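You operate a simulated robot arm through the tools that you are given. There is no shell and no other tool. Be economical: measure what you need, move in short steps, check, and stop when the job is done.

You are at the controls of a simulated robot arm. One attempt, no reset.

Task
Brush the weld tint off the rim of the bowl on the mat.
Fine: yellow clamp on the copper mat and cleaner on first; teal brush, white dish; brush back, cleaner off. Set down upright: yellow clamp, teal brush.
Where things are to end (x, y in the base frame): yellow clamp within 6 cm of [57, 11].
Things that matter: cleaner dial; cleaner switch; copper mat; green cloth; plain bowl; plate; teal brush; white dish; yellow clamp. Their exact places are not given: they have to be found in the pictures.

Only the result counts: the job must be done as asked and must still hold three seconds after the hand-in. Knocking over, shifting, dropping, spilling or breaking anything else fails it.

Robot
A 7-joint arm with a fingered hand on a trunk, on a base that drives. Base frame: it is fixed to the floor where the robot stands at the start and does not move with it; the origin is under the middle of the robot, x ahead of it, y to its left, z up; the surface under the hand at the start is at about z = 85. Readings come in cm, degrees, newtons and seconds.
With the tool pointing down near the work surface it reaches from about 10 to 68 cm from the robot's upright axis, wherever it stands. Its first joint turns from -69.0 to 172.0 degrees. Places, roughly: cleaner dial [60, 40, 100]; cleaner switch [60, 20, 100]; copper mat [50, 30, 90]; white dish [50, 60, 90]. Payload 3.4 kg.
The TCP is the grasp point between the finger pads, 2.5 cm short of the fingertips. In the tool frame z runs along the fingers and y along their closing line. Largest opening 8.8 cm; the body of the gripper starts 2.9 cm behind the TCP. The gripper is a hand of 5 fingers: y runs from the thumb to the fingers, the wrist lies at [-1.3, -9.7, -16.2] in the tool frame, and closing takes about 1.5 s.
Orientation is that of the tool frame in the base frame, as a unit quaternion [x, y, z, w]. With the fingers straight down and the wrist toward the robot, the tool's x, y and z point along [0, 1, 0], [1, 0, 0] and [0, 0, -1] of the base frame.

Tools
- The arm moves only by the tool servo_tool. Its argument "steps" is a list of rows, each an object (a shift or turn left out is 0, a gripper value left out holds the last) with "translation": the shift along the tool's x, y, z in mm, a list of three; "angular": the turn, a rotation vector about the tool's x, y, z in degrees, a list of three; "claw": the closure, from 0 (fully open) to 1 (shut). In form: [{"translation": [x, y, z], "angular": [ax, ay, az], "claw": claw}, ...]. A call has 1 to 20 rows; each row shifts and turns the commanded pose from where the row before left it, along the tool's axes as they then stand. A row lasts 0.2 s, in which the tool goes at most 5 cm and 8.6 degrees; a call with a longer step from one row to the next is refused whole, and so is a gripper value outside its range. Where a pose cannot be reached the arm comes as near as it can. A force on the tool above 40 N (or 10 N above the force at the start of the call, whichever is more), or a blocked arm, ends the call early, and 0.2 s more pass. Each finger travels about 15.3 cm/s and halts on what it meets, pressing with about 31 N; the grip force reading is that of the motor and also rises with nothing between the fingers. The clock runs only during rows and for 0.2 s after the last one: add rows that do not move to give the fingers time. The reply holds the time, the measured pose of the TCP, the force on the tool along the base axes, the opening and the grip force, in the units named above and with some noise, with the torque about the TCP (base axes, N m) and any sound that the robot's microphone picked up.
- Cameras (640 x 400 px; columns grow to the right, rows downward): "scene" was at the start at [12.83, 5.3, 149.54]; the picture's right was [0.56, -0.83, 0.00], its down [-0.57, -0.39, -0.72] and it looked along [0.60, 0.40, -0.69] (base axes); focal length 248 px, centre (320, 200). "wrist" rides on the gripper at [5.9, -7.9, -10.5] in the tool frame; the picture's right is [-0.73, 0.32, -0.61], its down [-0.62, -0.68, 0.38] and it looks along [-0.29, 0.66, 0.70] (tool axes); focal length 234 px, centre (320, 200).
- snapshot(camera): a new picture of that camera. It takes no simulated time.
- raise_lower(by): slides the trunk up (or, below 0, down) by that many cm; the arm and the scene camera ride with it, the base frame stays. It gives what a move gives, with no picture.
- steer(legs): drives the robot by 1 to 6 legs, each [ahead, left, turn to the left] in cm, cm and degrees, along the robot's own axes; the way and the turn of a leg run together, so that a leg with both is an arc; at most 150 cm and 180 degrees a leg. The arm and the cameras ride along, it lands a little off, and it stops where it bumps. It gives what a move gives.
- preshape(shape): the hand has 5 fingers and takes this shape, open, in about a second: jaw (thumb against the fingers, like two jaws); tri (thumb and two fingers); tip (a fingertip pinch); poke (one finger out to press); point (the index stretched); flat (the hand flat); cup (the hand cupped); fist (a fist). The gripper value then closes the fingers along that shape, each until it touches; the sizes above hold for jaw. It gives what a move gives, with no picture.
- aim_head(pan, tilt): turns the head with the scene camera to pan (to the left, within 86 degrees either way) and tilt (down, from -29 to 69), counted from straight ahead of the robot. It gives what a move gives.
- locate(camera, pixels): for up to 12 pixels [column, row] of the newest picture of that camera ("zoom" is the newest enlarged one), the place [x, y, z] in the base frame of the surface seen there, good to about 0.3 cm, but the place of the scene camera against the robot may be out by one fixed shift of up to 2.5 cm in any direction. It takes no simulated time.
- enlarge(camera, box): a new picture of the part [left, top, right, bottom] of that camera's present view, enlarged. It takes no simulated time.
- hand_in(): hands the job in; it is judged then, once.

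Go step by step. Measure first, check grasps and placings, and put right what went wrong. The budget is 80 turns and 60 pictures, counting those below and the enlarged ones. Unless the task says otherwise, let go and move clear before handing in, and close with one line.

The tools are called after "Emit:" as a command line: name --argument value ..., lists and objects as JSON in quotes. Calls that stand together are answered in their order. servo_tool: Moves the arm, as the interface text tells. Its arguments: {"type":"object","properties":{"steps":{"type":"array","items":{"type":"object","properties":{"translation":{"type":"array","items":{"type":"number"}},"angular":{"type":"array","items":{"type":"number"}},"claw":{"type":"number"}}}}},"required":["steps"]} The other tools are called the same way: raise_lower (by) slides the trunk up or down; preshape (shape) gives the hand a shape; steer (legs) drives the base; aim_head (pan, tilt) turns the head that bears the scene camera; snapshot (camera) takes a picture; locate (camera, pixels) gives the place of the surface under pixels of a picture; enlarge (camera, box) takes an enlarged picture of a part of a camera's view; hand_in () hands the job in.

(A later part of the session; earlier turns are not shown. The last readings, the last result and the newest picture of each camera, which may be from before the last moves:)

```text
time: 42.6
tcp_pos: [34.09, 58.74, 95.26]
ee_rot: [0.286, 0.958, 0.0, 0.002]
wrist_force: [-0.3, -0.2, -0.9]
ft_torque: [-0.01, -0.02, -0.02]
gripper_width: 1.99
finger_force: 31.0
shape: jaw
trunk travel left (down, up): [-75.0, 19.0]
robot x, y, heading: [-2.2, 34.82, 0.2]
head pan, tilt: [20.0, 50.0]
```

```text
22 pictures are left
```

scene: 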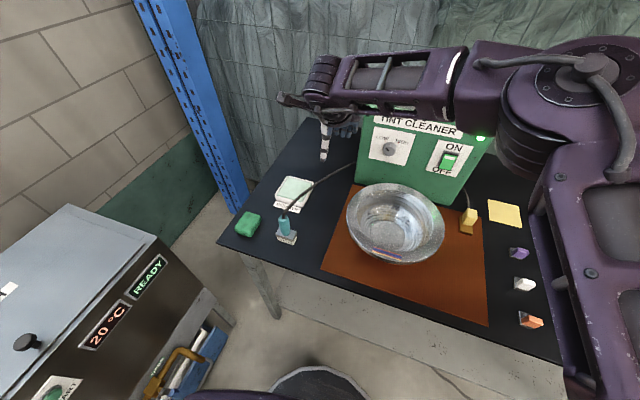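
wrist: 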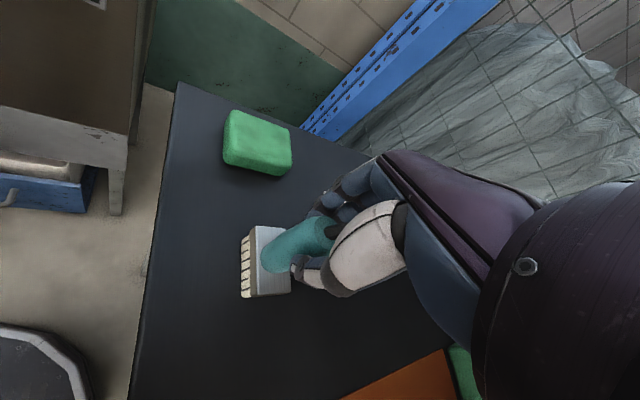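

The brush is gripped at 2.0 cm; its pick pose was (34.1,58.7,95.3). I'll lift it and carry it over the white dish.

Emit:
servo_tool --steps '[{"translation": [0, 0, -20]}, {"translation": [0, 0, -30]}, {"translation": [0, 0, -30]}, {"translation": [-21.8, 27.6, 0]}, {"translation": [-21.8, 27.6, 0]}, {"translation": [-21.8, 27.6, 0]}, {"translation": [-21.8, 27.6, 0]}, {"translation": [-21.8, 27.6, 0]}, {}, {}]'

Emit:
snapshot --camera "wrist"

```text
time: 44.8
tcp_pos: [50.64, 64.17, 103.47]
ee_rot: [0.286, 0.958, 0.0, 0.002]
wrist_force: [-0.3, 0.3, -0.7]
ft_torque: [0.03, -0.04, 0.01]
gripper_width: 1.99
finger_force: 31.3
shape: jaw
out of reach, approached as far as the arm can: row 8
trunk travel left (down, up): [-75.0, 19.0]
robot x, y, heading: [-2.0, 34.88, 0.1]
head pan, tilt: [20.0, 50.0]
```

```text
21 pictures are left
```

wrist: 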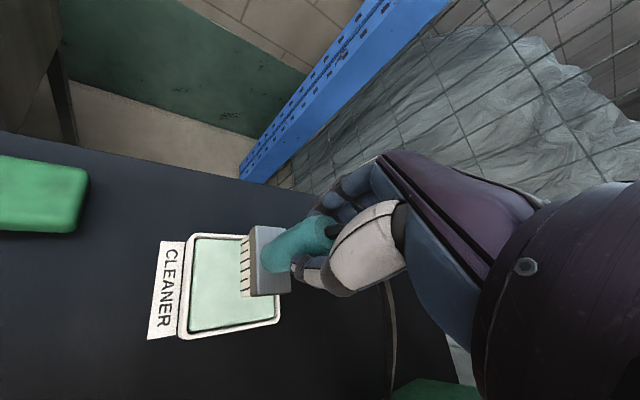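

The head is over the pad. I'll lower it until it makes light contact and dwell.

Emit:
servo_tool --steps '[{"translation": [0, 0, 20]}, {"translation": [0, 0, 20]}, {"translation": [0, 0, 10]}, {"translation": [0, 0, 4]}, {"translation": [0, 0, 2]}, {"translation": [0, 0, 2]}, {}, {}]'

Emit:
snapshot --camera "wrist"

```text
time: 46.6
tcp_pos: [50.13, 63.56, 97.79]
ee_rot: [0.286, 0.958, 0.001, 0.003]
wrist_force: [-1.0, -0.3, -0.6]
ft_torque: [-0.05, -0.03, 0.02]
gripper_width: 2.01
finger_force: 30.7
shape: jaw
out of reach, approached as far as the arm can: row 2
trunk travel left (down, up): [-75.0, 19.0]
robot x, y, heading: [-1.99, 35.0, 0.2]
head pan, tilt: [20.0, 50.0]
```

```text
20 pictures are left
```

wrist: 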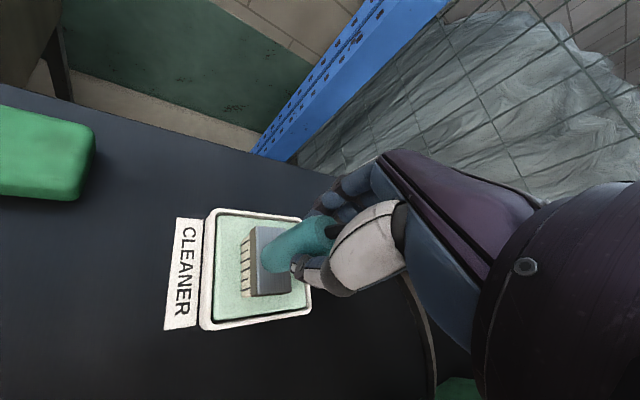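

Inside the dish, nearly touching. I'll go down a few more millimetres until the force rises.

Emit:
servo_tool --steps '[{"translation": [0, 0, 2]}, {"translation": [0, 0, 1]}, {"translation": [0, 0, 1]}, {"translation": [0, 0, 1]}, {}, {}]'

Emit:
enlarge --camera "wrist" --box '[190, 190, 350, 340]'

```text
time: 48.0
tcp_pos: [49.85, 63.34, 97.46]
ee_rot: [0.286, 0.958, 0.002, 0.004]
wrist_force: [2.3, -0.2, 19.4]
ft_torque: [0.12, -0.18, -0.03]
gripper_width: 2.1
finger_force: 31.1
shape: jaw
out of reach, approached as far as the arm can: row 1
trunk travel left (down, up): [-75.0, 19.0]
robot x, y, heading: [-2.35, 34.68, 0.4]
head pan, tilt: [20.0, 50.0]
```

```text
2.67 times, centred on (270, 265) of wrist
```

zoom: 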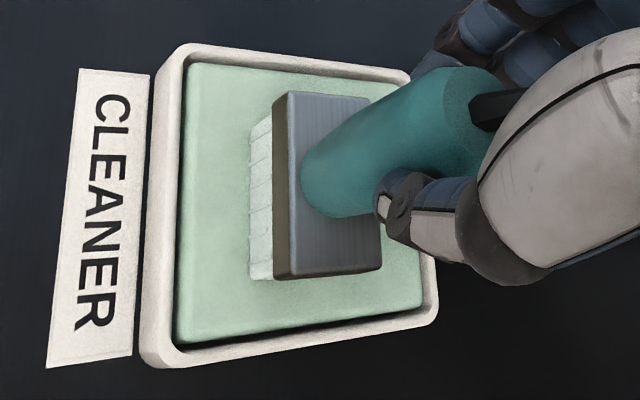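

The bristles are pressed into the pad at 19 N and wetted. I'll lift and carry the brush toward the bowl, then look at the tint.

Emit:
servo_tool --steps '[{"translation": [0, 0, -20]}, {"translation": [0, 0, -30]}, {"translation": [0, 0, -45]}, {"translation": [0, 0, -45]}, {"translation": [6.8, -35, 0]}, {"translation": [6.8, -35, 0]}, {"translation": [6.8, -35, 0]}, {"translation": [6.8, -35, 0]}, {"translation": [6.8, -35, 0]}, {}, {}]'

Emit:
enlarge --camera "scene" --box '[320, 160, 480, 280]'

Emit:
snapshot --camera "scene"

```text
time: 50.4
tcp_pos: [37.62, 50.72, 111.32]
ee_rot: [0.286, 0.958, 0.0, 0.002]
wrist_force: [0.2, -0.1, 0.0]
ft_torque: [-0.05, 0.02, -0.03]
gripper_width: 2.03
finger_force: 31.0
shape: jaw
trunk travel left (down, up): [-75.0, 19.0]
robot x, y, heading: [-2.24, 34.87, 0.2]
head pan, tilt: [20.0, 50.0]
```

```text
3.33 times, centred on (400, 220) of scene
```

zoom: 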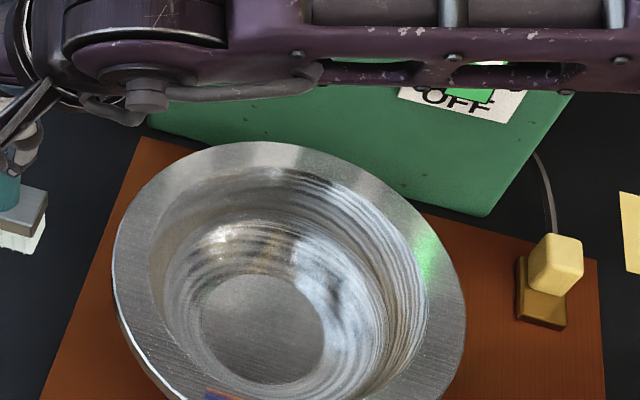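

```text
17 pictures are left
```

scene: 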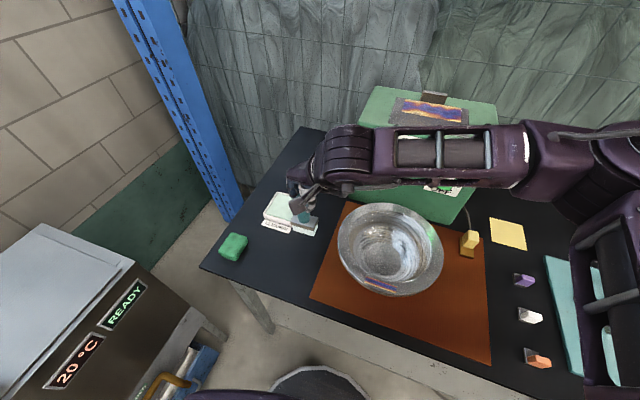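

Emit:
enlarge --camera "scene" --box '[330, 240, 450, 320]'

Emit:
locate --camera "scene" --pixels '[[365, 279], [380, 286], [398, 291], [381, 290], [380, 282], [338, 240], [444, 250], [390, 204], [346, 265], [425, 283], [352, 255], [304, 218]]'

```text
5.00 times, centred on (390, 280) of scene
```

zoom: 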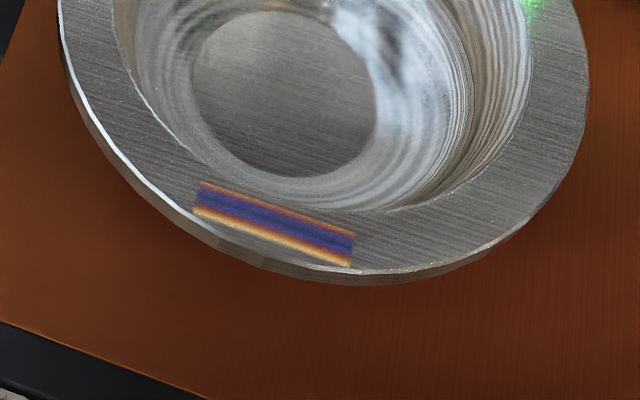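

```text
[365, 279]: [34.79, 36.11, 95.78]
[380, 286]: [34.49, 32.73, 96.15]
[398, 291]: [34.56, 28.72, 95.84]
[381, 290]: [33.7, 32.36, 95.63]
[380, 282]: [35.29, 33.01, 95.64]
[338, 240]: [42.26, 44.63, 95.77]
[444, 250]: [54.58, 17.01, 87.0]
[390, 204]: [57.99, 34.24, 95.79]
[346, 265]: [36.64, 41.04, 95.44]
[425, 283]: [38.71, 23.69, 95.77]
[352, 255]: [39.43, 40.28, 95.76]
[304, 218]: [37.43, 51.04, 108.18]
```

The tint strip's true centre is about (33.2,32.2), spanning y≈28.5–36 and x≈32.1–34.1, on the rim at z≈94.2. I'll move the brush above it.

Emit:
servo_tool --steps '[{"translation": [-13.8, -35.6, 0]}, {"translation": [-13.8, -35.6, 0]}, {"translation": [-13.8, -35.6, 0]}, {"translation": [-13.8, -35.6, 0]}, {"translation": [-13.8, -35.6, 0]}, {}, {"translation": [0, 0, 40]}, {}]'

Emit:
snapshot --camera "scene"

Emit:
snapshot --camera "wrist"

```text
time: 52.2
tcp_pos: [33.58, 32.21, 107.12]
ee_rot: [0.286, 0.958, 0.001, 0.002]
wrist_force: [-0.4, -0.2, -0.3]
ft_torque: [0.02, -0.03, -0.01]
gripper_width: 2.02
finger_force: 31.3
shape: jaw
trunk travel left (down, up): [-75.0, 19.0]
robot x, y, heading: [-2.09, 34.7, 0.1]
head pan, tilt: [20.0, 50.0]
```

```text
15 pictures are left
```

scene: 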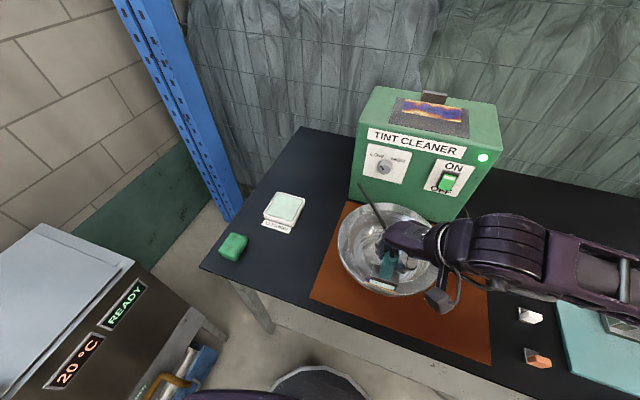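

```text
14 pictures are left
```

wrist: 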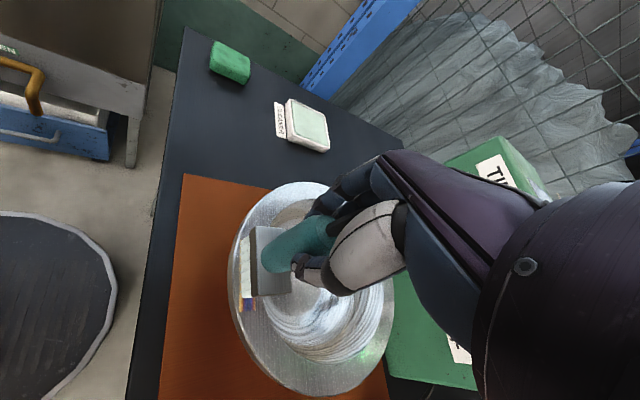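

Emit:
enlarge --camera "wrist" --box '[210, 220, 330, 330]'

Emit:
locate --camera "wrist" --pixels '[[240, 306], [255, 307], [247, 310], [247, 304], [252, 230], [257, 293], [244, 296], [270, 260], [232, 290], [265, 330], [290, 290], [255, 262]]'

```text
3.64 times, centred on (270, 275) of wrist
```

zoom: 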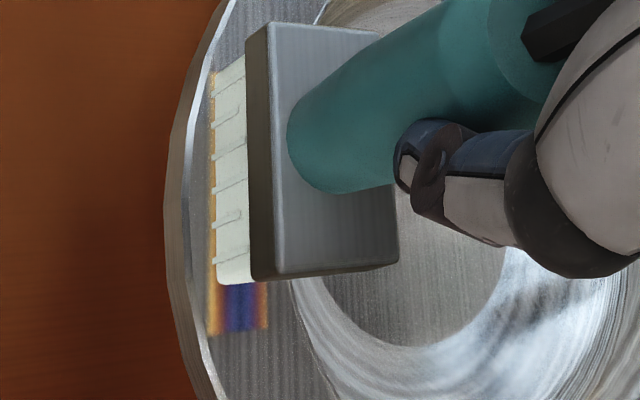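

```text
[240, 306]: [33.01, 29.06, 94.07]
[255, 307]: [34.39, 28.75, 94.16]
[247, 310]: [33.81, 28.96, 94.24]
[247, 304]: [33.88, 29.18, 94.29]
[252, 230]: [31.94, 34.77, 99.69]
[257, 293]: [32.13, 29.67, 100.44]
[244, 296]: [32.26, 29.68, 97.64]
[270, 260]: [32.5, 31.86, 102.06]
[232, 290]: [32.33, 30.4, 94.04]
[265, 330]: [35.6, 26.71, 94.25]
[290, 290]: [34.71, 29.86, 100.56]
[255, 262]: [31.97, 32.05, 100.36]
```

The head is 0.4 cm short of the strip's centreline in x, so I'll correct that and lower to light contact.

Emit:
servo_tool --steps '[{"translation": [-3.3, 2.2, 10]}, {"translation": [0, 0, 12]}, {"translation": [0, 0, 4]}, {"translation": [0, 0, 1]}, {"translation": [0, 0, 1]}, {"translation": [0, 0, 1]}, {}]'

```text
time: 53.8
tcp_pos: [33.97, 32.09, 104.37]
ee_rot: [0.286, 0.958, 0.0, 0.002]
wrist_force: [-0.5, 0.0, 3.2]
ft_torque: [0.03, 0.02, -0.02]
gripper_width: 2.05
finger_force: 31.2
shape: jaw
trunk travel left (down, up): [-75.0, 19.0]
robot x, y, heading: [-1.77, 34.92, -0.0]
head pan, tilt: [20.0, 50.0]
```

There is light contact at 3 N. Now I'll stroke along the strip, ±3 cm in y.

Emit:
servo_tool --steps '[{"translation": [5.5, 8.4, 0.7]}, {"translation": [5.5, 8.4, 0]}, {"translation": [5.5, 8.4, 0]}, {"translation": [-5.5, -8.4, 0]}, {"translation": [-5.5, -8.4, 0]}, {"translation": [-5.5, -8.4, 0]}, {"translation": [-5.5, -8.4, 0]}, {"translation": [-5.5, -8.4, 0]}, {"translation": [-5.5, -8.4, 0]}, {"translation": [5.5, 8.4, 0]}, {"translation": [5.5, 8.4, 0]}, {"translation": [5.5, 8.4, 0]}, {"translation": [5.5, 8.4, 0]}, {"translation": [5.5, 8.4, 0]}, {"translation": [5.5, 8.4, 0]}, {"translation": [-5.5, -8.4, 0]}, {"translation": [-5.5, -8.4, 0]}, {"translation": [-5.5, -8.4, 0]}, {}]'

Emit:
enlarge --camera "wrist" --box '[210, 200, 330, 340]'

```text
time: 57.8
tcp_pos: [33.99, 32.12, 104.36]
ee_rot: [0.286, 0.958, 0.001, 0.002]
wrist_force: [-0.1, 0.1, 2.9]
ft_torque: [0.05, 0.01, 0.01]
gripper_width: 2.02
finger_force: 31.1
shape: jaw
trunk travel left (down, up): [-75.0, 19.0]
robot x, y, heading: [-1.86, 34.8, -0.1]
head pan, tilt: [20.0, 50.0]
```

```text
2.86 times, centred on (270, 270) of wrist
```

zoom: 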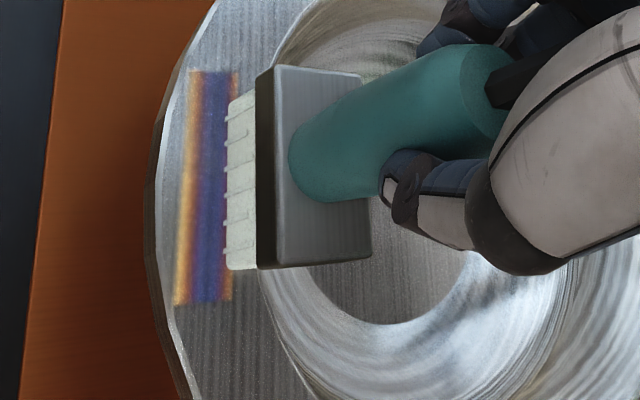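

The tint at zoom (205,190) is still there and the bristles appear to sit on its inner side. I'll measure both.

Emit:
locate --camera "zoom" --pixels '[[195, 75], [235, 80], [180, 295], [228, 298], [205, 190], [228, 250], [235, 110], [262, 250], [265, 80], [240, 180], [160, 190], [320, 70]]'

```text
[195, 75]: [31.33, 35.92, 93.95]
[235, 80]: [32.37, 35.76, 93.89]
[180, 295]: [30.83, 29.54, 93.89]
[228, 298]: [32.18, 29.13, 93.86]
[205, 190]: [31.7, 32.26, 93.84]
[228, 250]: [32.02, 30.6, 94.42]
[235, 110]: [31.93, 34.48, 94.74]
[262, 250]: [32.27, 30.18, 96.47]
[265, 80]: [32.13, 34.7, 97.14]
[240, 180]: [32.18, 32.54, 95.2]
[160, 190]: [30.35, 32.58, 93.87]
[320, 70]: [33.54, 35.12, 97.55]
```

The tint now reads x≈31.7 instead of 33.7. I'll check with the scene camera whether the bowl moved.

Emit:
snapshot --camera "scene"

Emit:
locate --camera "scene" --pixels '[[365, 279], [398, 291], [346, 265], [338, 240], [390, 204], [425, 283], [310, 297], [489, 362], [360, 212], [300, 205], [233, 245], [370, 290]]'

```text
11 pictures are left
```

scene: 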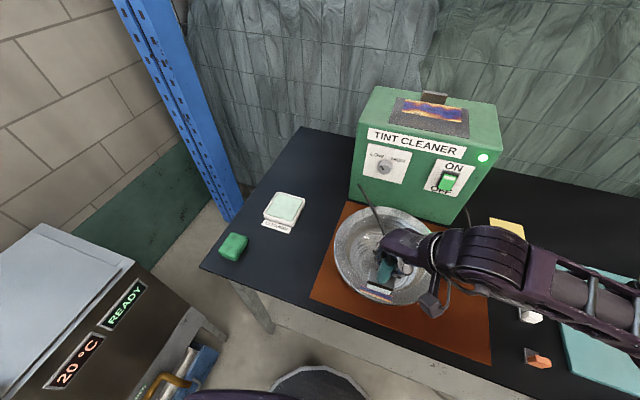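

```text
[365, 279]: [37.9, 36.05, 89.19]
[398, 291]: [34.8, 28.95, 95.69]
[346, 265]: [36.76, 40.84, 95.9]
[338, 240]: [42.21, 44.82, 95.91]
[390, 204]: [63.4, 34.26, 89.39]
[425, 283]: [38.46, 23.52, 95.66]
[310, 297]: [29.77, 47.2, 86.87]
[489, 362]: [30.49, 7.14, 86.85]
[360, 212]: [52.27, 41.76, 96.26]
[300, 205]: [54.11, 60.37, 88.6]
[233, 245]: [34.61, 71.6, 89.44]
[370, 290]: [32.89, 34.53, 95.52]
```

The bowl has slid about 2 cm toward the robot, probably rocking under the rim pressure. I'll lift the brush off and see where it settles.

Emit:
servo_tool --steps '[{"translation": [0, 0, -5]}, {"translation": [0, 0, -15]}, {}, {}, {}]'

Emit:
snapshot --camera "wrist"

Emit:
locate --camera "wrist" --pixels '[[243, 300], [248, 240], [232, 270], [225, 285], [245, 320], [260, 345], [290, 180], [325, 400], [380, 330], [185, 200], [240, 306], [255, 307]]'

```text
time: 59.0
tcp_pos: [34.05, 32.11, 106.32]
ee_rot: [0.286, 0.958, 0.0, 0.002]
wrist_force: [0.3, 0.3, -1.1]
ft_torque: [0.0, 0.0, 0.01]
gripper_width: 2.02
finger_force: 31.3
shape: jaw
trunk travel left (down, up): [-75.0, 19.0]
robot x, y, heading: [-1.8, 34.81, 0.1]
head pan, tilt: [20.0, 50.0]
```

```text
10 pictures are left
```

wrist: 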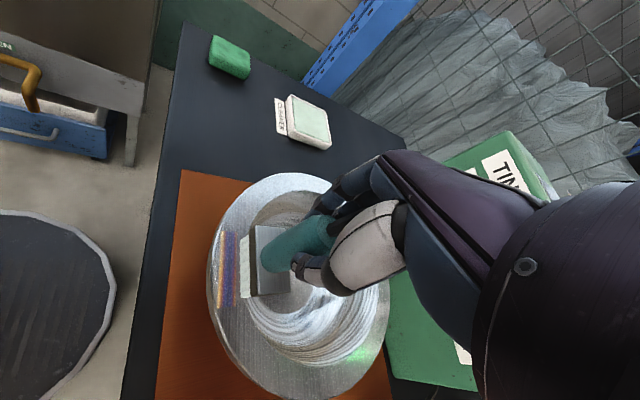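

```text
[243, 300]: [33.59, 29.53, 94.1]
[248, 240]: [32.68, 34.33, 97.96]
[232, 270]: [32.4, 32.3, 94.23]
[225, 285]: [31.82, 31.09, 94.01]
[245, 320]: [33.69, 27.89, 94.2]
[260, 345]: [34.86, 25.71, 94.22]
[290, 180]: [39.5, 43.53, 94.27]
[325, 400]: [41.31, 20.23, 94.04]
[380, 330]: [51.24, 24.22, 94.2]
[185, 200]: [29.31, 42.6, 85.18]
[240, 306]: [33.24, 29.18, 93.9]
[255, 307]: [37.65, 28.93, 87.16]
```

The bowl is flat again, with the tint centre at about (31.7,32.4), and the strip looks partly faded. The bristles probably rode the inner slope and wedged the bowl outward, so I'll re-align the head over the strip and touch more lightly.

Emit:
servo_tool --steps '[{"translation": [19, -12.5, 0]}, {}, {"translation": [0, 0, 10]}, {"translation": [0, 0, 6]}, {"translation": [0, 0, 1]}, {"translation": [0, 0, 1]}, {}]'

Emit:
enlarge --camera "wrist" --box '[190, 200, 330, 340]'

```text
time: 60.6
tcp_pos: [31.69, 32.06, 104.35]
ee_rot: [0.285, 0.959, 0.0, 0.002]
wrist_force: [-0.4, -0.9, 2.5]
ft_torque: [0.03, 0.02, -0.04]
gripper_width: 2.05
finger_force: 31.6
shape: jaw
trunk travel left (down, up): [-75.0, 19.0]
robot x, y, heading: [-1.98, 34.99, 0.2]
head pan, tilt: [20.0, 50.0]
```

```text
2.86 times, centred on (260, 270) of wrist
```

zoom: 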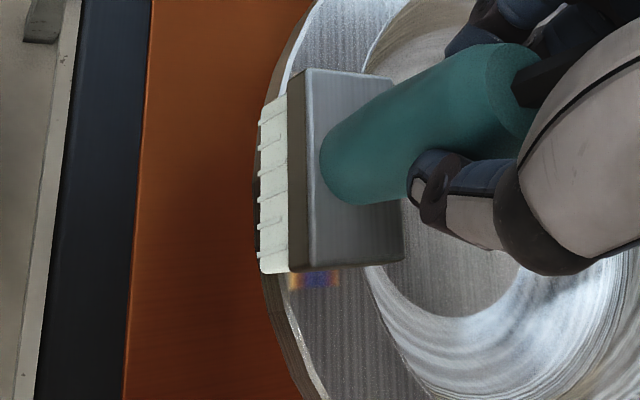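

The head now covers the strip across its width. I'll stroke ±2 cm along y with this light pressure and check partway.

Emit:
servo_tool --steps '[{"translation": [3.8, 9.5, 0]}, {"translation": [5.5, 8.4, 0]}, {"translation": [-5.5, -8.4, 0]}, {"translation": [-5.5, -8.4, 0]}, {"translation": [-5.5, -8.4, 0]}, {"translation": [-5.5, -8.4, 0]}, {"translation": [5.5, 8.4, 0]}, {"translation": [5.5, 8.4, 0]}, {"translation": [5.5, 8.4, 0]}, {"translation": [5.5, 8.4, 0]}, {"translation": [-5.5, -8.4, 0]}, {"translation": [-5.5, -8.4, 0]}, {"translation": [0, 0, -10]}, {}, {}]'

Emit:
snapshot --camera "wrist"

Emit:
locate --camera "wrist" --pixels '[[232, 230], [225, 290], [235, 310], [245, 320], [260, 345], [290, 180], [325, 395], [380, 330], [310, 180], [280, 180], [250, 330], [390, 320]]'

```text
time: 63.8
tcp_pos: [31.9, 32.1, 105.31]
ee_rot: [0.286, 0.958, 0.001, 0.002]
wrist_force: [-0.3, -0.6, -0.5]
ft_torque: [0.04, -0.03, -0.03]
gripper_width: 2.03
finger_force: 30.5
shape: jaw
trunk travel left (down, up): [-75.0, 19.0]
robot x, y, heading: [-1.94, 34.94, -0.1]
head pan, tilt: [20.0, 50.0]
```

```text
8 pictures are left
```

wrist: 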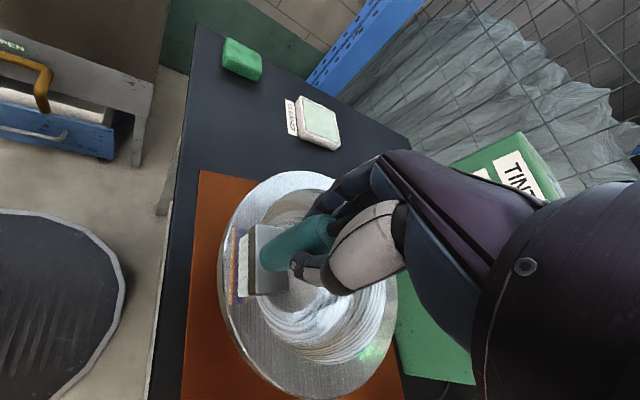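

```text
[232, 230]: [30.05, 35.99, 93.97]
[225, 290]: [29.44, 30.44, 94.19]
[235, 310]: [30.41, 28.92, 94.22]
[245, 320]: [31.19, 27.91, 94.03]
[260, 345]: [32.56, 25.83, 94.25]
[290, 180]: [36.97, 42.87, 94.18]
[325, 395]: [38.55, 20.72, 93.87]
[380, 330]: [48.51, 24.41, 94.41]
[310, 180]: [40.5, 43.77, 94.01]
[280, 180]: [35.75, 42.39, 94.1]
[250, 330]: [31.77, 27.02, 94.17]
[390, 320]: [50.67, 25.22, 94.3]
```

The bowl crept again, with the rim's outer edge now at x≈29.4. I'll check how much tint is left before touching it again.

Emit:
enlarge --camera "wrist" --box '[200, 190, 300, 330]'

Emit:
locate --camera "zoom" --pixels '[[240, 110], [250, 200], [260, 300], [215, 200], [230, 150], [200, 250], [270, 310], [235, 320], [330, 110], [300, 230], [290, 300], [260, 130]]'

```text
2.86 times, centred on (250, 260) of wrist
```

zoom: 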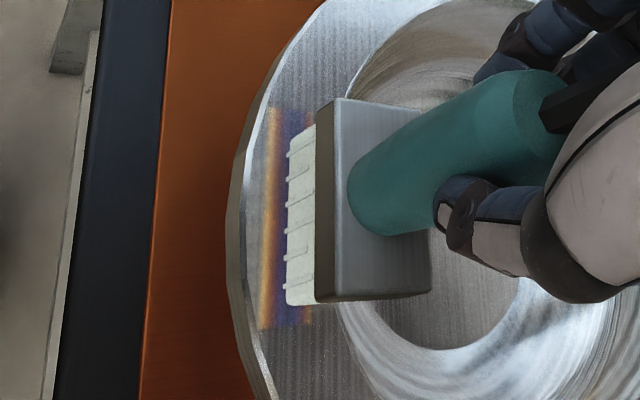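

```text
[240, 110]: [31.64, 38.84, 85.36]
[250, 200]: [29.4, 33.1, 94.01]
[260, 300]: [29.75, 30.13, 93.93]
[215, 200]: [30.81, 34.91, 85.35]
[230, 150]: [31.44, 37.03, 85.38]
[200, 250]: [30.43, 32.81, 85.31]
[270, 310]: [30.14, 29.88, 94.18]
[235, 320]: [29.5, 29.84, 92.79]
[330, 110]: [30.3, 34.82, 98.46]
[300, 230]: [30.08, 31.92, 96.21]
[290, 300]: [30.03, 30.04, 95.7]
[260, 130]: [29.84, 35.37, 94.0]
```

The strip has faded by roughly half. The drift is toward the robot, so I'll brush in single strokes away from the robot (+x), lifting on the return, to counter it. I'll do one stroke first.

Emit:
servo_tool --steps '[{"translation": [22.7, -1.8, 0]}, {}, {"translation": [0, 0, 7]}, {"translation": [0, 0, 2.3]}, {"translation": [-5, 3.3, 0]}, {"translation": [-5, 3.3, 0]}, {"translation": [-5, 3.3, 0]}, {"translation": [-5, 3.3, 0]}, {"translation": [0, 0, -10]}, {}, {}]'

Emit:
enlarge --camera "wrist" --box '[190, 190, 330, 340]'

Emit:
locate --camera "wrist" --pixels '[[232, 230], [225, 290], [235, 310], [245, 320], [260, 345], [290, 180], [325, 395], [380, 330], [310, 180], [220, 300], [250, 330], [390, 320]]'

```text
time: 66.2
tcp_pos: [33.77, 33.57, 105.2]
ee_rot: [0.285, 0.959, 0.0, 0.002]
wrist_force: [-0.2, 0.8, 0.0]
ft_torque: [0.0, 0.0, 0.03]
gripper_width: 2.09
finger_force: 31.2
shape: jaw
out of reach, approached as far as the arm can: row 1
trunk travel left (down, up): [-75.0, 19.0]
robot x, y, heading: [-1.7, 34.94, 0.2]
head pan, tilt: [20.0, 50.0]
```

```text
2.67 times, centred on (260, 265) of wrist
```

zoom: 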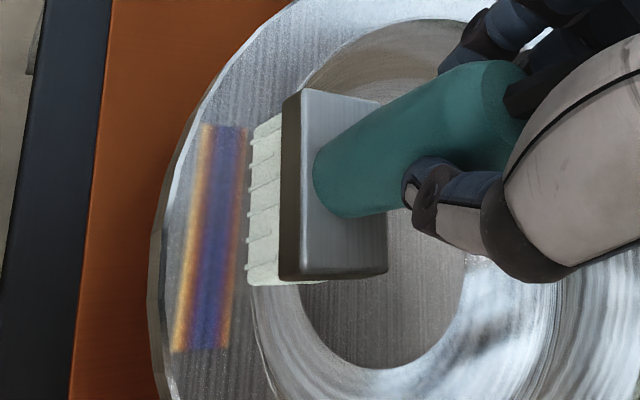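

```text
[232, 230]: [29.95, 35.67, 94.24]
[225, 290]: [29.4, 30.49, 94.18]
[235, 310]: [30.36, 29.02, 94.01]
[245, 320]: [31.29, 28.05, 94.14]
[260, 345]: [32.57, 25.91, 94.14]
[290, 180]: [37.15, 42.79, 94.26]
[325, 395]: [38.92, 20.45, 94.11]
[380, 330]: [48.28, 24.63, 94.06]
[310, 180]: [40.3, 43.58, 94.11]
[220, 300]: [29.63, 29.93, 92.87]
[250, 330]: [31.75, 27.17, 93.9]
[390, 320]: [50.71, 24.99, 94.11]
```

The wrist locate used the older snapshot, so I'll measure on the zoom picture instead.

Emit:
locate --camera "zoom" --pixels '[[205, 130], [245, 130], [178, 345], [225, 345], [210, 240], [165, 200], [155, 280], [250, 270], [262, 170], [300, 60], [265, 345], [95, 280]]'

```text
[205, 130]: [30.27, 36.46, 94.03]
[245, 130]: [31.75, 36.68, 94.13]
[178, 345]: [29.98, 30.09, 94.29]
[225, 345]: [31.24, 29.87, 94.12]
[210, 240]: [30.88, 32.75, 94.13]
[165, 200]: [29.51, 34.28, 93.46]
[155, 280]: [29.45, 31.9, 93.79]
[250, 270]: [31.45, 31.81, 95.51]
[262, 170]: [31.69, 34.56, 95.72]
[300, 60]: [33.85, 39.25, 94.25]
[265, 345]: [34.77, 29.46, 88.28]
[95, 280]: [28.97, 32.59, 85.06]
```

The strip is at x 30.1–31.6, y 29.9–36.6, and the +x stroke did not drag the bowl. The brush head centre lies about 0.6 cm toward the robot from the TCP. I'll lift and back the base up 8 cm to gain near reach.

Emit:
servo_tool --steps '[{"translation": [0, 0, -15]}, {}]'

Emit:
steer --legs '[[-8, 0, 0]]'

```text
time: 66.8
tcp_pos: [33.84, 33.49, 106.75]
ee_rot: [0.286, 0.958, 0.0, 0.002]
wrist_force: [-0.1, -0.4, -1.4]
ft_torque: [0.01, 0.0, 0.0]
gripper_width: 2.09
finger_force: 30.9
shape: jaw
trunk travel left (down, up): [-75.0, 19.0]
robot x, y, heading: [-1.83, 35.16, -0.1]
head pan, tilt: [20.0, 50.0]
```

```text
time: 67.8
tcp_pos: [25.79, 33.6, 106.7]
ee_rot: [0.285, 0.958, 0.0, 0.002]
wrist_force: [-0.3, 0.6, -1.4]
ft_torque: [-0.03, 0.0, 0.02]
gripper_width: 2.09
finger_force: 31.1
shape: jaw
trunk travel left (down, up): [-75.0, 19.0]
robot x, y, heading: [-9.91, 34.74, 0.1]
head pan, tilt: [20.0, 50.0]
```

I'll do two +x strokes, one on each lane (y≈34.4 and y≈32.1), lifting in between.

Emit:
servo_tool --steps '[{"translation": [-33.2, 31.3, 0]}, {}, {"translation": [0, 0, 15]}, {"translation": [0, 0, 6]}, {"translation": [0, 0, 2.8]}, {"translation": [-5.8, 3.8, 0]}, {"translation": [-5.8, 3.8, 0]}, {"translation": [-5.8, 3.8, 0]}, {"translation": [-5.8, 3.8, 0]}, {"translation": [0, 0, -8]}, {"translation": [10.8, -34.6, 0]}, {}, {"translation": [0, 0, 6]}, {"translation": [0, 0, 2]}, {"translation": [-5.8, 3.8, 0]}, {"translation": [-5.8, 3.8, 0]}, {"translation": [-5.8, 3.8, 0]}, {"translation": [-5.8, 3.8, 0]}, {"translation": [0, 0, -10]}, {}]'

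Emit:
enlarge --camera "wrist" --box '[190, 190, 330, 340]'

Emit:
locate --camera "zoom" --pixels '[[205, 130], [245, 130], [178, 345], [225, 345], [210, 240], [165, 200], [155, 280], [250, 270], [262, 170], [300, 60], [230, 300], [95, 280]]'

```text
time: 72.0
tcp_pos: [33.05, 31.97, 105.33]
ee_rot: [0.286, 0.958, 0.0, 0.002]
wrist_force: [0.0, -0.1, 0.1]
ft_torque: [-0.01, -0.03, -0.02]
gripper_width: 2.12
finger_force: 31.4
shape: jaw
trunk travel left (down, up): [-75.0, 19.0]
robot x, y, heading: [-9.81, 35.01, 0.1]
head pan, tilt: [20.0, 50.0]
```

```text
2.67 times, centred on (260, 265) of wrist
```

zoom: 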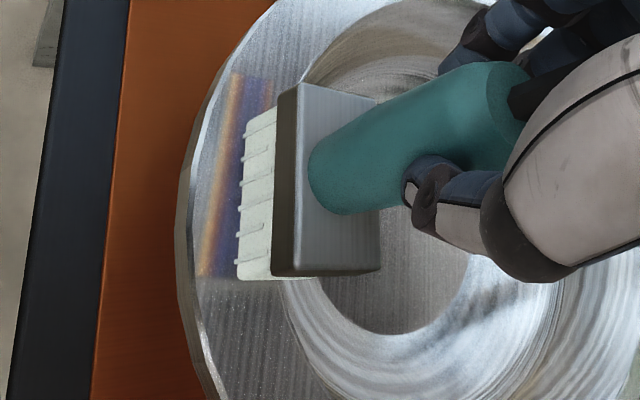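

```text
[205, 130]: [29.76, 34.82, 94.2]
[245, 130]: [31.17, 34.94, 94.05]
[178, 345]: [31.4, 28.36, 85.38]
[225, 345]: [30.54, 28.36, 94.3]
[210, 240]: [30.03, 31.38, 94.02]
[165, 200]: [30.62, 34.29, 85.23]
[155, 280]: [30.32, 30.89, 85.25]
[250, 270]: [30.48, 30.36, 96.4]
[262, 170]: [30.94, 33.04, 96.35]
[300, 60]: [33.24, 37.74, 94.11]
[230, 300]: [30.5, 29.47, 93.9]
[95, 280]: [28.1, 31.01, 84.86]
```

The tint is clearly fading and the bowl stayed put, so these strokes work. The brush has pitched slightly in the hand, so I'll start strokes a little further in (TCP x 31.5→34), twice on the left lane and once on the right.

Emit:
servo_tool --steps '[{"translation": [28.3, 14.9, 0]}, {}, {"translation": [0, 0, 9.6]}, {"translation": [-6.7, 4.4, 0]}, {"translation": [-6.7, 4.4, 0]}, {"translation": [-6.7, 4.4, 0]}, {"translation": [0, 0, -8]}, {"translation": [20, -13.2, 0]}, {"translation": [0, 0, 8]}, {"translation": [-6.7, 4.4, 0]}, {"translation": [-6.7, 4.4, 0]}, {"translation": [-6.7, 4.4, 0]}, {"translation": [0, 0, -8]}, {"translation": [6.3, -34.1, 0]}, {"translation": [0, 0, 8]}, {"translation": [-6.7, 4.4, 0]}, {"translation": [-6.7, 4.4, 0]}, {"translation": [-6.7, 4.4, 0]}, {"translation": [0, 0, -8]}, {}]'

Emit:
servo_tool --steps '[{"translation": [20, -13.2, 0]}, {"translation": [0, 0, 8]}, {"translation": [-6.7, 4.4, 0]}, {"translation": [-6.7, 4.4, 0]}, {"translation": [-6.7, 4.4, 0]}, {"translation": [0, 0, -8]}, {"translation": [20, -13.2, 0]}, {"translation": [0, 0, 8]}, {"translation": [-6.7, 4.4, 0]}, {"translation": [-6.7, 4.4, 0]}, {"translation": [-6.7, 4.4, 0]}, {"translation": [0, 0, -15]}, {}, {}]'

Emit:
enlarge --camera "wrist" --box '[190, 190, 330, 340]'

Emit:
locate --camera "zoom" --pixels '[[205, 130], [245, 130], [200, 300], [225, 345], [210, 240], [165, 200], [190, 280], [250, 270], [262, 170], [300, 60], [230, 300], [95, 280]]'

```text
time: 76.2
tcp_pos: [34.08, 32.32, 105.3]
ee_rot: [0.286, 0.958, 0.0, 0.002]
wrist_force: [-0.1, -0.4, -1.2]
ft_torque: [0.03, 0.0, 0.0]
gripper_width: 2.12
finger_force: 30.6
shape: jaw
trunk travel left (down, up): [-75.0, 19.0]
robot x, y, heading: [-9.79, 35.06, 0.2]
head pan, tilt: [20.0, 50.0]
```

```text
time: 79.2
tcp_pos: [34.1, 32.36, 106.0]
ee_rot: [0.286, 0.958, 0.0, 0.002]
wrist_force: [-0.5, -0.2, -1.1]
ft_torque: [0.01, -0.03, 0.0]
gripper_width: 2.13
finger_force: 30.7
shape: jaw
trunk travel left (down, up): [-75.0, 19.0]
robot x, y, heading: [-9.88, 34.73, 0.2]
head pan, tilt: [20.0, 50.0]
```

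```text
2.67 times, centred on (260, 265) of wrist
```

zoom: 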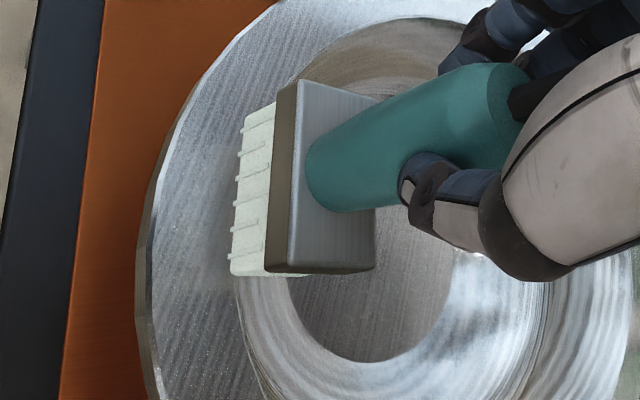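

```text
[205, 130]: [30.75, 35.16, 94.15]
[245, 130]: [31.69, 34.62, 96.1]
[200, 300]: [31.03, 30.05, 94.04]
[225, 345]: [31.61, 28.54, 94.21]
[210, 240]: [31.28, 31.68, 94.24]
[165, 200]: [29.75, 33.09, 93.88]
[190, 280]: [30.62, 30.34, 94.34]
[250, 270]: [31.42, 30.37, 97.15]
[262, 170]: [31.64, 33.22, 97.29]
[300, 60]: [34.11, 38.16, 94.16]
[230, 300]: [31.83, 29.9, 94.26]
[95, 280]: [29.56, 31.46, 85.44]
```

The tint is gone from the visible strip and the bowl is stable. I'll carry the brush back over its place, tilting the hand 7° to cancel its pitch, and lower partway.

Emit:
servo_tool --steps '[{"translation": [0, 0, -25]}, {"translation": [0, 0, -25]}, {"translation": [24, 36.6, 0]}, {"translation": [24, 36.6, 0]}, {"translation": [24, 36.6, 0]}, {"translation": [24, 36.6, 0]}, {"translation": [24, 36.6, 0]}, {"translation": [24, 36.6, 0]}, {"angular": [-3.8, -5.9, 0]}, {}, {"translation": [3.6, -2.3, 34.8]}, {"translation": [3.6, -2.3, 34.8]}, {"translation": [3.1, -2.0, 29.8]}, {"translation": [2.0, -1.3, 19.9]}, {}, {}]'

Emit:
snapshot --camera "wrist"

Emit:
locate --camera "wrist" --pixels '[[243, 240], [243, 290], [255, 230], [255, 290], [285, 290], [290, 230], [250, 265], [240, 265], [200, 265], [275, 260], [270, 285], [248, 293]]'

```text
time: 82.6
tcp_pos: [34.02, 58.68, 98.85]
ee_rot: [0.285, 0.956, 0.017, 0.06]
wrist_force: [-0.4, -0.4, -1.5]
ft_torque: [-0.04, 0.01, -0.02]
gripper_width: 2.12
finger_force: 30.6
shape: jaw
trunk travel left (down, up): [-75.0, 19.0]
robot x, y, heading: [-10.07, 34.87, -0.0]
head pan, tilt: [20.0, 50.0]
```

```text
3 pictures are left
```

wrist: 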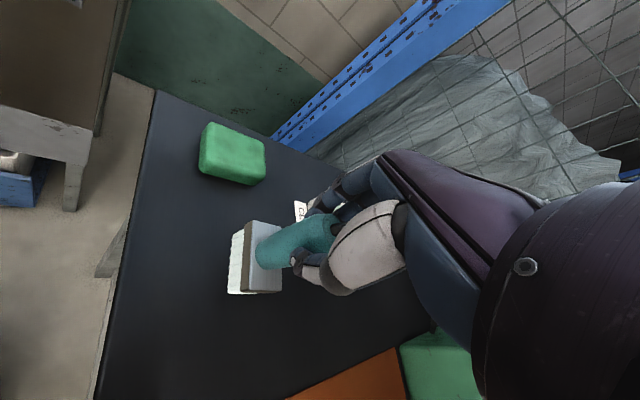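

```text
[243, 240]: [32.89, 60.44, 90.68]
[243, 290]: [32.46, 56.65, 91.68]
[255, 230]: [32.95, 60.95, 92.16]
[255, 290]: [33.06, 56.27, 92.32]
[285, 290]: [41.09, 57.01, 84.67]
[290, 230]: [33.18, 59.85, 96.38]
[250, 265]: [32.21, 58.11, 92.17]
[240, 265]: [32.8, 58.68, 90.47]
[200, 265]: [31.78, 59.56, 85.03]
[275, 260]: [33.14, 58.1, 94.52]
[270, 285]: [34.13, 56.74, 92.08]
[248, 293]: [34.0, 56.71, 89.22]
```

The brush is upright, with its front face at x≈32.4, matching its original place. I'll lower it to contact.

Emit:
servo_tool --steps '[{"translation": [2.0, -1.3, 19.9]}, {"translation": [1.1, -0.7, 10.9]}, {"translation": [0.2, -0.1, 2]}, {"translation": [0.1, -0.1, 1]}, {"translation": [0.1, -0.1, 1]}, {}]'

```text
time: 84.0
tcp_pos: [33.99, 58.53, 95.47]
ee_rot: [0.286, 0.956, 0.018, 0.061]
wrist_force: [-0.5, 0.6, -1.1]
ft_torque: [0.0, -0.02, -0.03]
gripper_width: 2.09
finger_force: 30.8
shape: jaw
trunk travel left (down, up): [-75.0, 19.0]
robot x, y, heading: [-10.19, 34.74, 0.1]
head pan, tilt: [20.0, 50.0]
```

Emit:
servo_tool --steps '[{"translation": [0.1, -0.1, 1]}, {"translation": [0.1, -0.1, 1]}, {"translation": [0.1, -0.1, 1]}, {"translation": [0.1, -0.1, 1]}, {}]'

```text
time: 85.2
tcp_pos: [33.89, 58.55, 95.11]
ee_rot: [0.285, 0.956, 0.019, 0.062]
wrist_force: [-1.6, 0.1, 13.8]
ft_torque: [0.1, -0.12, -0.02]
gripper_width: 2.16
finger_force: 30.9
shape: jaw
trunk travel left (down, up): [-75.0, 19.0]
robot x, y, heading: [-9.95, 34.5, 0.1]
head pan, tilt: [20.0, 50.0]
```

Contact at 14 N. I'll ease off, open, and rise straight up.

Emit:
servo_tool --steps '[{"translation": [-0.1, 0.1, -1]}, {"claw": 0.3}, {"claw": 0}, {"claw": 0}, {"claw": 0}, {"claw": 0}, {"claw": 0}, {"claw": 0}, {"translation": [-2.0, 1.3, -19.9]}, {"translation": [-3.1, 2.0, -29.8]}, {"translation": [-3.6, 2.3, -34.8]}, {"translation": [-4.1, 2.7, -39.7]}, {"translation": [-4.1, 2.7, -39.7]}, {}]'

Emit:
snapshot --camera "scene"

```text
time: 88.2
tcp_pos: [33.9, 58.58, 111.54]
ee_rot: [0.286, 0.956, 0.018, 0.062]
wrist_force: [-0.2, -0.2, 0.1]
ft_torque: [0.04, -0.02, 0.0]
gripper_width: 8.78
finger_force: 0.1
shape: jaw
trunk travel left (down, up): [-75.0, 19.0]
robot x, y, heading: [-9.91, 35.0, 0.1]
head pan, tilt: [20.0, 50.0]
```

```text
2 pictures are left
```

scene: 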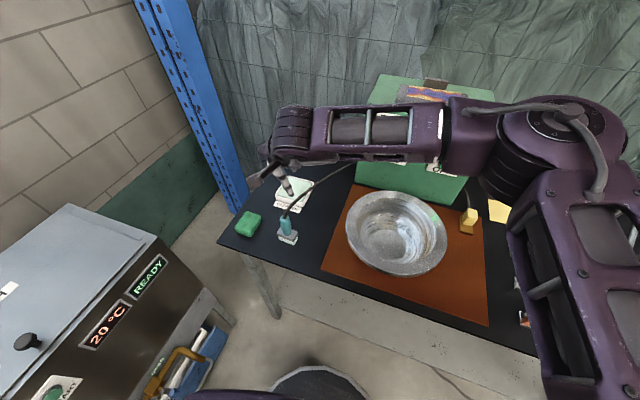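

The brush stands upright and no tint is visible at the near rim (400,272). I'll measure the bowl's position now.

Emit:
locate --camera "scene" --pixels '[[348, 232], [445, 243], [400, 274], [392, 194], [380, 268], [420, 270], [287, 217], [287, 237], [467, 228], [296, 190], [324, 265], [487, 322]]'

```text
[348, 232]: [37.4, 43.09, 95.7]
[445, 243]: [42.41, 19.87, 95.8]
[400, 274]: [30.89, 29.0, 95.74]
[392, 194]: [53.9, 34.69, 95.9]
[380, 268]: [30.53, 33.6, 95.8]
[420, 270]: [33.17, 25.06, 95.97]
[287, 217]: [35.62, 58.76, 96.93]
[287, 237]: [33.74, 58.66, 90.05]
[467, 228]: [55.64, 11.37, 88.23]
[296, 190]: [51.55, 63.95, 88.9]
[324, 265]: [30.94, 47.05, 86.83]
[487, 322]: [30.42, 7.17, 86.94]
```

The bowl's centre is now about 3.5 cm nearer the robot than at the start. I'll set it back with a gentle, flat push of the closed fingers on its near rim, after squaring the hand.

Emit:
servo_tool --steps '[{"angular": [3.8, 5.9, 0], "claw": 1}, {"angular": [0, 0, 7.1]}, {"angular": [0, 0, 7.1]}, {"angular": [0, 0, 7.1]}, {"angular": [0, 0, 7.1]}, {"angular": [0, 0, 7.1]}, {"angular": [0, 0, 7.1]}, {"angular": [0, 0, 7.1]}, {"angular": [0, 0, 7.1]}, {"translation": [-38.6, -15.7, 0]}, {"translation": [-38.6, -15.7, 0]}, {"translation": [-38.6, -15.7, 0]}, {"translation": [-38.6, -15.7, 0]}, {"translation": [-38.6, -15.7, 0]}, {"translation": [-38.6, -15.7, 0]}, {"translation": [-38.6, -15.7, 0]}, {}, {}]'

```text
time: 92.0
tcp_pos: [25.7, 33.6, 111.62]
ee_rot: [0.708, 0.706, 0.002, 0.001]
wrist_force: [0.1, 0.6, -0.5]
ft_torque: [0.0, -0.05, 0.0]
gripper_width: 0.0
finger_force: 31.0
shape: jaw
out of reach, approached as far as the arm can: row 16
trunk travel left (down, up): [-75.0, 19.0]
robot x, y, heading: [-9.92, 34.97, -0.0]
head pan, tilt: [20.0, 50.0]
```

I'm at the near limit, so I'll back the base up 5 cm.

Emit:
steer --legs '[[-5, 0, 0]]'

Emit:
servo_tool --steps '[{"translation": [-20, 0, 0]}, {"translation": [0, 0, 40]}, {"translation": [0, 0, 40]}, {"translation": [0, 0, 40]}, {"translation": [0, 0, 40]}, {"translation": [0, 0, 26]}, {}]'

```text
time: 93.0
tcp_pos: [21.03, 33.6, 111.72]
ee_rot: [0.707, 0.707, 0.0, 0.001]
wrist_force: [-0.3, 0.0, -0.8]
ft_torque: [0.0, -0.01, 0.02]
gripper_width: 0.0
finger_force: 31.1
shape: jaw
trunk travel left (down, up): [-75.0, 19.0]
robot x, y, heading: [-14.74, 34.61, -0.0]
head pan, tilt: [20.0, 50.0]
```

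```text
time: 94.5
tcp_pos: [21.76, 32.24, 93.04]
ee_rot: [0.707, 0.707, 0.001, 0.002]
wrist_force: [-0.1, 0.3, -0.3]
ft_torque: [-0.02, 0.0, 0.01]
gripper_width: 0.0
finger_force: 31.0
shape: jaw
out of reach, approached as far as the arm can: row 1
trunk travel left (down, up): [-75.0, 19.0]
robot x, y, heading: [-15.13, 34.47, -0.2]
head pan, tilt: [20.0, 50.0]
```

Emit:
servo_tool --steps '[{"translation": [-6, 10, 0]}, {"translation": [0, 10, 0]}, {"translation": [0, 10, 0]}, {"translation": [0, 10, 0]}, {}]'

Emit:
snapshot --camera "wrist"

Emit:
locate --camera "wrist" --pixels '[[250, 240], [280, 220], [300, 200], [330, 200], [200, 270], [180, 200], [150, 300], [230, 180], [320, 190], [310, 215], [270, 260], [120, 250]]'

```text
time: 95.8
tcp_pos: [25.78, 31.51, 93.09]
ee_rot: [0.708, 0.706, 0.001, 0.001]
wrist_force: [-0.9, 0.4, 0.6]
ft_torque: [-0.01, -0.01, 0.04]
gripper_width: 0.01
finger_force: 30.6
shape: jaw
trunk travel left (down, up): [-75.0, 19.0]
robot x, y, heading: [-14.63, 34.9, -0.1]
head pan, tilt: [20.0, 50.0]
```

```text
1 pictures are left
```

wrist: 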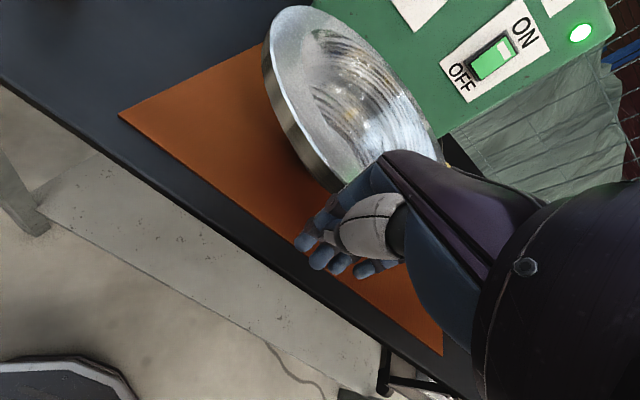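

```text
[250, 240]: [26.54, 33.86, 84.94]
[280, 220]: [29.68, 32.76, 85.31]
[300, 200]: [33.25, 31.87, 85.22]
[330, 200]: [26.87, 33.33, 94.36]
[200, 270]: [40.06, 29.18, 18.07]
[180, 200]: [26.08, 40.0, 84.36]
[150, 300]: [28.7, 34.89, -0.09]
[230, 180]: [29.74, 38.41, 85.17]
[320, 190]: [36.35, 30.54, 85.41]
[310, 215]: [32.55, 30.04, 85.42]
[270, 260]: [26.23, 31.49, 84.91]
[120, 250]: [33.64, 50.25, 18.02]
```

The near rim shows no tint and the fingers are about 2 cm short of it. I'll push forward slowly.

Emit:
servo_tool --steps '[{"translation": [0, 5, 0]}, {"translation": [0, 5, 0]}, {"translation": [0, 5, 0]}, {"translation": [0, 4, 0]}, {"translation": [0, 3, 0]}, {"translation": [0, 3, 0]}, {"translation": [0, 3, 0]}, {"translation": [0, 3, 0]}, {"translation": [0, 3, 0]}]'

Emit:
locate --camera "scene" --pixels '[[348, 232]]'

```text
time: 97.8
tcp_pos: [29.15, 31.53, 93.19]
ee_rot: [0.707, 0.707, 0.001, 0.001]
wrist_force: [-1.6, -0.7, -0.1]
ft_torque: [0.0, -0.02, -0.02]
gripper_width: 0.0
finger_force: 31.0
shape: jaw
trunk travel left (down, up): [-75.0, 19.0]
robot x, y, heading: [-15.4, 34.97, 0.1]
head pan, tilt: [20.0, 50.0]
```

```text
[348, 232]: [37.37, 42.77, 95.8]
```

Contact at about 1.6 N. I'll push 2 cm more, then back off and rise.

Emit:
servo_tool --steps '[{"translation": [0, 3, 0]}, {"translation": [0, 3, 0]}, {"translation": [0, 3, 0]}, {"translation": [0, 3, 0]}, {"translation": [0, 3, 0]}, {"translation": [0, 3, 0]}, {"translation": [0, 2, 0]}, {}]'

Emit:
servo_tool --steps '[{"translation": [0, -5, 0]}, {"translation": [0, -15, 0]}, {"translation": [0, -30, 0]}, {"translation": [0, 0, -45]}, {"translation": [0, 0, -45]}, {"translation": [0, 0, -45]}, {"translation": [0, 0, -45]}, {"translation": [0, 0, -45]}, {"translation": [0, 0, -45]}, {}]'

```text
time: 99.5
tcp_pos: [31.12, 31.62, 93.16]
ee_rot: [0.708, 0.707, 0.001, 0.002]
wrist_force: [-1.8, 0.7, -0.9]
ft_torque: [0.01, -0.03, -0.04]
gripper_width: 0.03
finger_force: 30.9
shape: jaw
trunk travel left (down, up): [-75.0, 19.0]
robot x, y, heading: [-15.02, 34.61, -0.1]
head pan, tilt: [20.0, 50.0]
```

```text
time: 101.8
tcp_pos: [26.31, 31.63, 120.17]
ee_rot: [0.708, 0.706, 0.001, 0.001]
wrist_force: [0.0, -0.3, 0.4]
ft_torque: [0.01, -0.01, -0.01]
gripper_width: 0.0
finger_force: 31.2
shape: jaw
trunk travel left (down, up): [-75.0, 19.0]
robot x, y, heading: [-14.73, 34.62, 0.0]
head pan, tilt: [20.0, 50.0]
```

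The push stayed at about 1.8 N with no upset. Next I'll switch the cleaner off: drive to the earlier pressing spot, take the poke shape, and tilt.

Emit:
steer --legs '[[0, -28.5, 0], [5, 0, 0]]'

Emit:
servo_tool --steps '[{"translation": [26, 38, 0], "claw": 0}, {"translation": [26, 38, 0]}, {"translation": [26, 38, 0]}, {"translation": [26, 38, 0]}, {"translation": [26, 38, 0]}, {}, {"angular": [-7.5, 0, 0]}, {"angular": [-7.5, 0, 0]}, {"angular": [-7.5, 0, 0]}, {"angular": [-7.5, 0, 0]}, {"angular": [-7.5, 0, 0]}, {"angular": [-7.5, 0, 0]}, {}]'

Emit:
preshape --shape "poke"

```text
time: 104.2
tcp_pos: [31.02, 3.11, 120.24]
ee_rot: [0.708, 0.706, 0.002, 0.002]
wrist_force: [0.1, 0.4, 0.7]
ft_torque: [0.02, 0.02, 0.02]
gripper_width: 0.0
finger_force: 31.0
shape: jaw
trunk travel left (down, up): [-75.0, 19.0]
robot x, y, heading: [-10.49, 6.71, 0.1]
head pan, tilt: [20.0, 50.0]
```

```text
time: 107.0
tcp_pos: [50.15, 16.04, 120.06]
ee_rot: [0.653, 0.652, 0.272, 0.273]
wrist_force: [0.4, -0.5, -0.4]
ft_torque: [0.0, 0.0, -0.02]
gripper_width: 8.79
finger_force: 0.1
shape: jaw
trunk travel left (down, up): [-75.0, 19.0]
robot x, y, heading: [-9.74, 6.23, 0.0]
head pan, tilt: [20.0, 50.0]
```

```text
time: 108.0
tcp_pos: [50.29, 15.98, 120.26]
ee_rot: [0.654, 0.652, 0.271, 0.273]
wrist_force: [0.3, 0.3, 0.3]
ft_torque: [0.02, 0.0, -0.01]
gripper_width: 0.0
finger_force: 0.1
shape: poke
trunk travel left (down, up): [-75.0, 19.0]
robot x, y, heading: [-9.62, 6.1, -0.1]
head pan, tilt: [20.0, 50.0]
```

Next I'll approach the OFF half, with the tip near (56.5,22.6,102).

Emit:
servo_tool --steps '[{"translation": [11.8, -17, 29.7]}, {"translation": [11.8, -17, 29.7]}, {"translation": [11.8, -17, 29.7]}, {"translation": [11.8, -17, 29.7]}, {"translation": [11.8, -17, 29.7]}, {}, {}]'

```text
time: 109.5
tcp_pos: [54.82, 21.94, 103.6]
ee_rot: [0.654, 0.652, 0.271, 0.272]
wrist_force: [-0.7, -0.6, 0.2]
ft_torque: [0.01, 0.01, 0.02]
gripper_width: 0.01
finger_force: 0.1
shape: poke
trunk travel left (down, up): [-75.0, 19.0]
robot x, y, heading: [-9.93, 6.05, 0.0]
head pan, tilt: [20.0, 50.0]
```

On target. I'll push along +x.

Emit:
servo_tool --steps '[{"translation": [0, 5.6, 5.6]}, {"translation": [0, 5.6, 5.6]}, {"translation": [0, 4.2, 4.2]}, {"translation": [0, 1.4, 1.4]}, {"translation": [0, 1.4, 1.4]}, {"translation": [0, 1.4, 1.4]}, {"translation": [0, 1.4, 1.4]}, {"translation": [0, 1.4, 1.4]}, {"translation": [0, 1.4, 1.4]}, {"translation": [0, 1.4, 1.4]}, {"translation": [0, 1.4, 1.4]}, {"translation": [0, 1.4, 1.4]}, {"translation": [0, 1.4, 1.4]}, {}]'

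```text
time: 112.5
tcp_pos: [58.92, 21.89, 103.74]
ee_rot: [0.653, 0.652, 0.272, 0.273]
wrist_force: [-2.6, -0.2, 0.9]
ft_torque: [-0.03, -0.01, -0.01]
gripper_width: 0.0
finger_force: 0.1
shape: poke
trunk travel left (down, up): [-75.0, 19.0]
robot x, y, heading: [-10.06, 6.25, -0.1]
head pan, tilt: [20.0, 50.0]
```

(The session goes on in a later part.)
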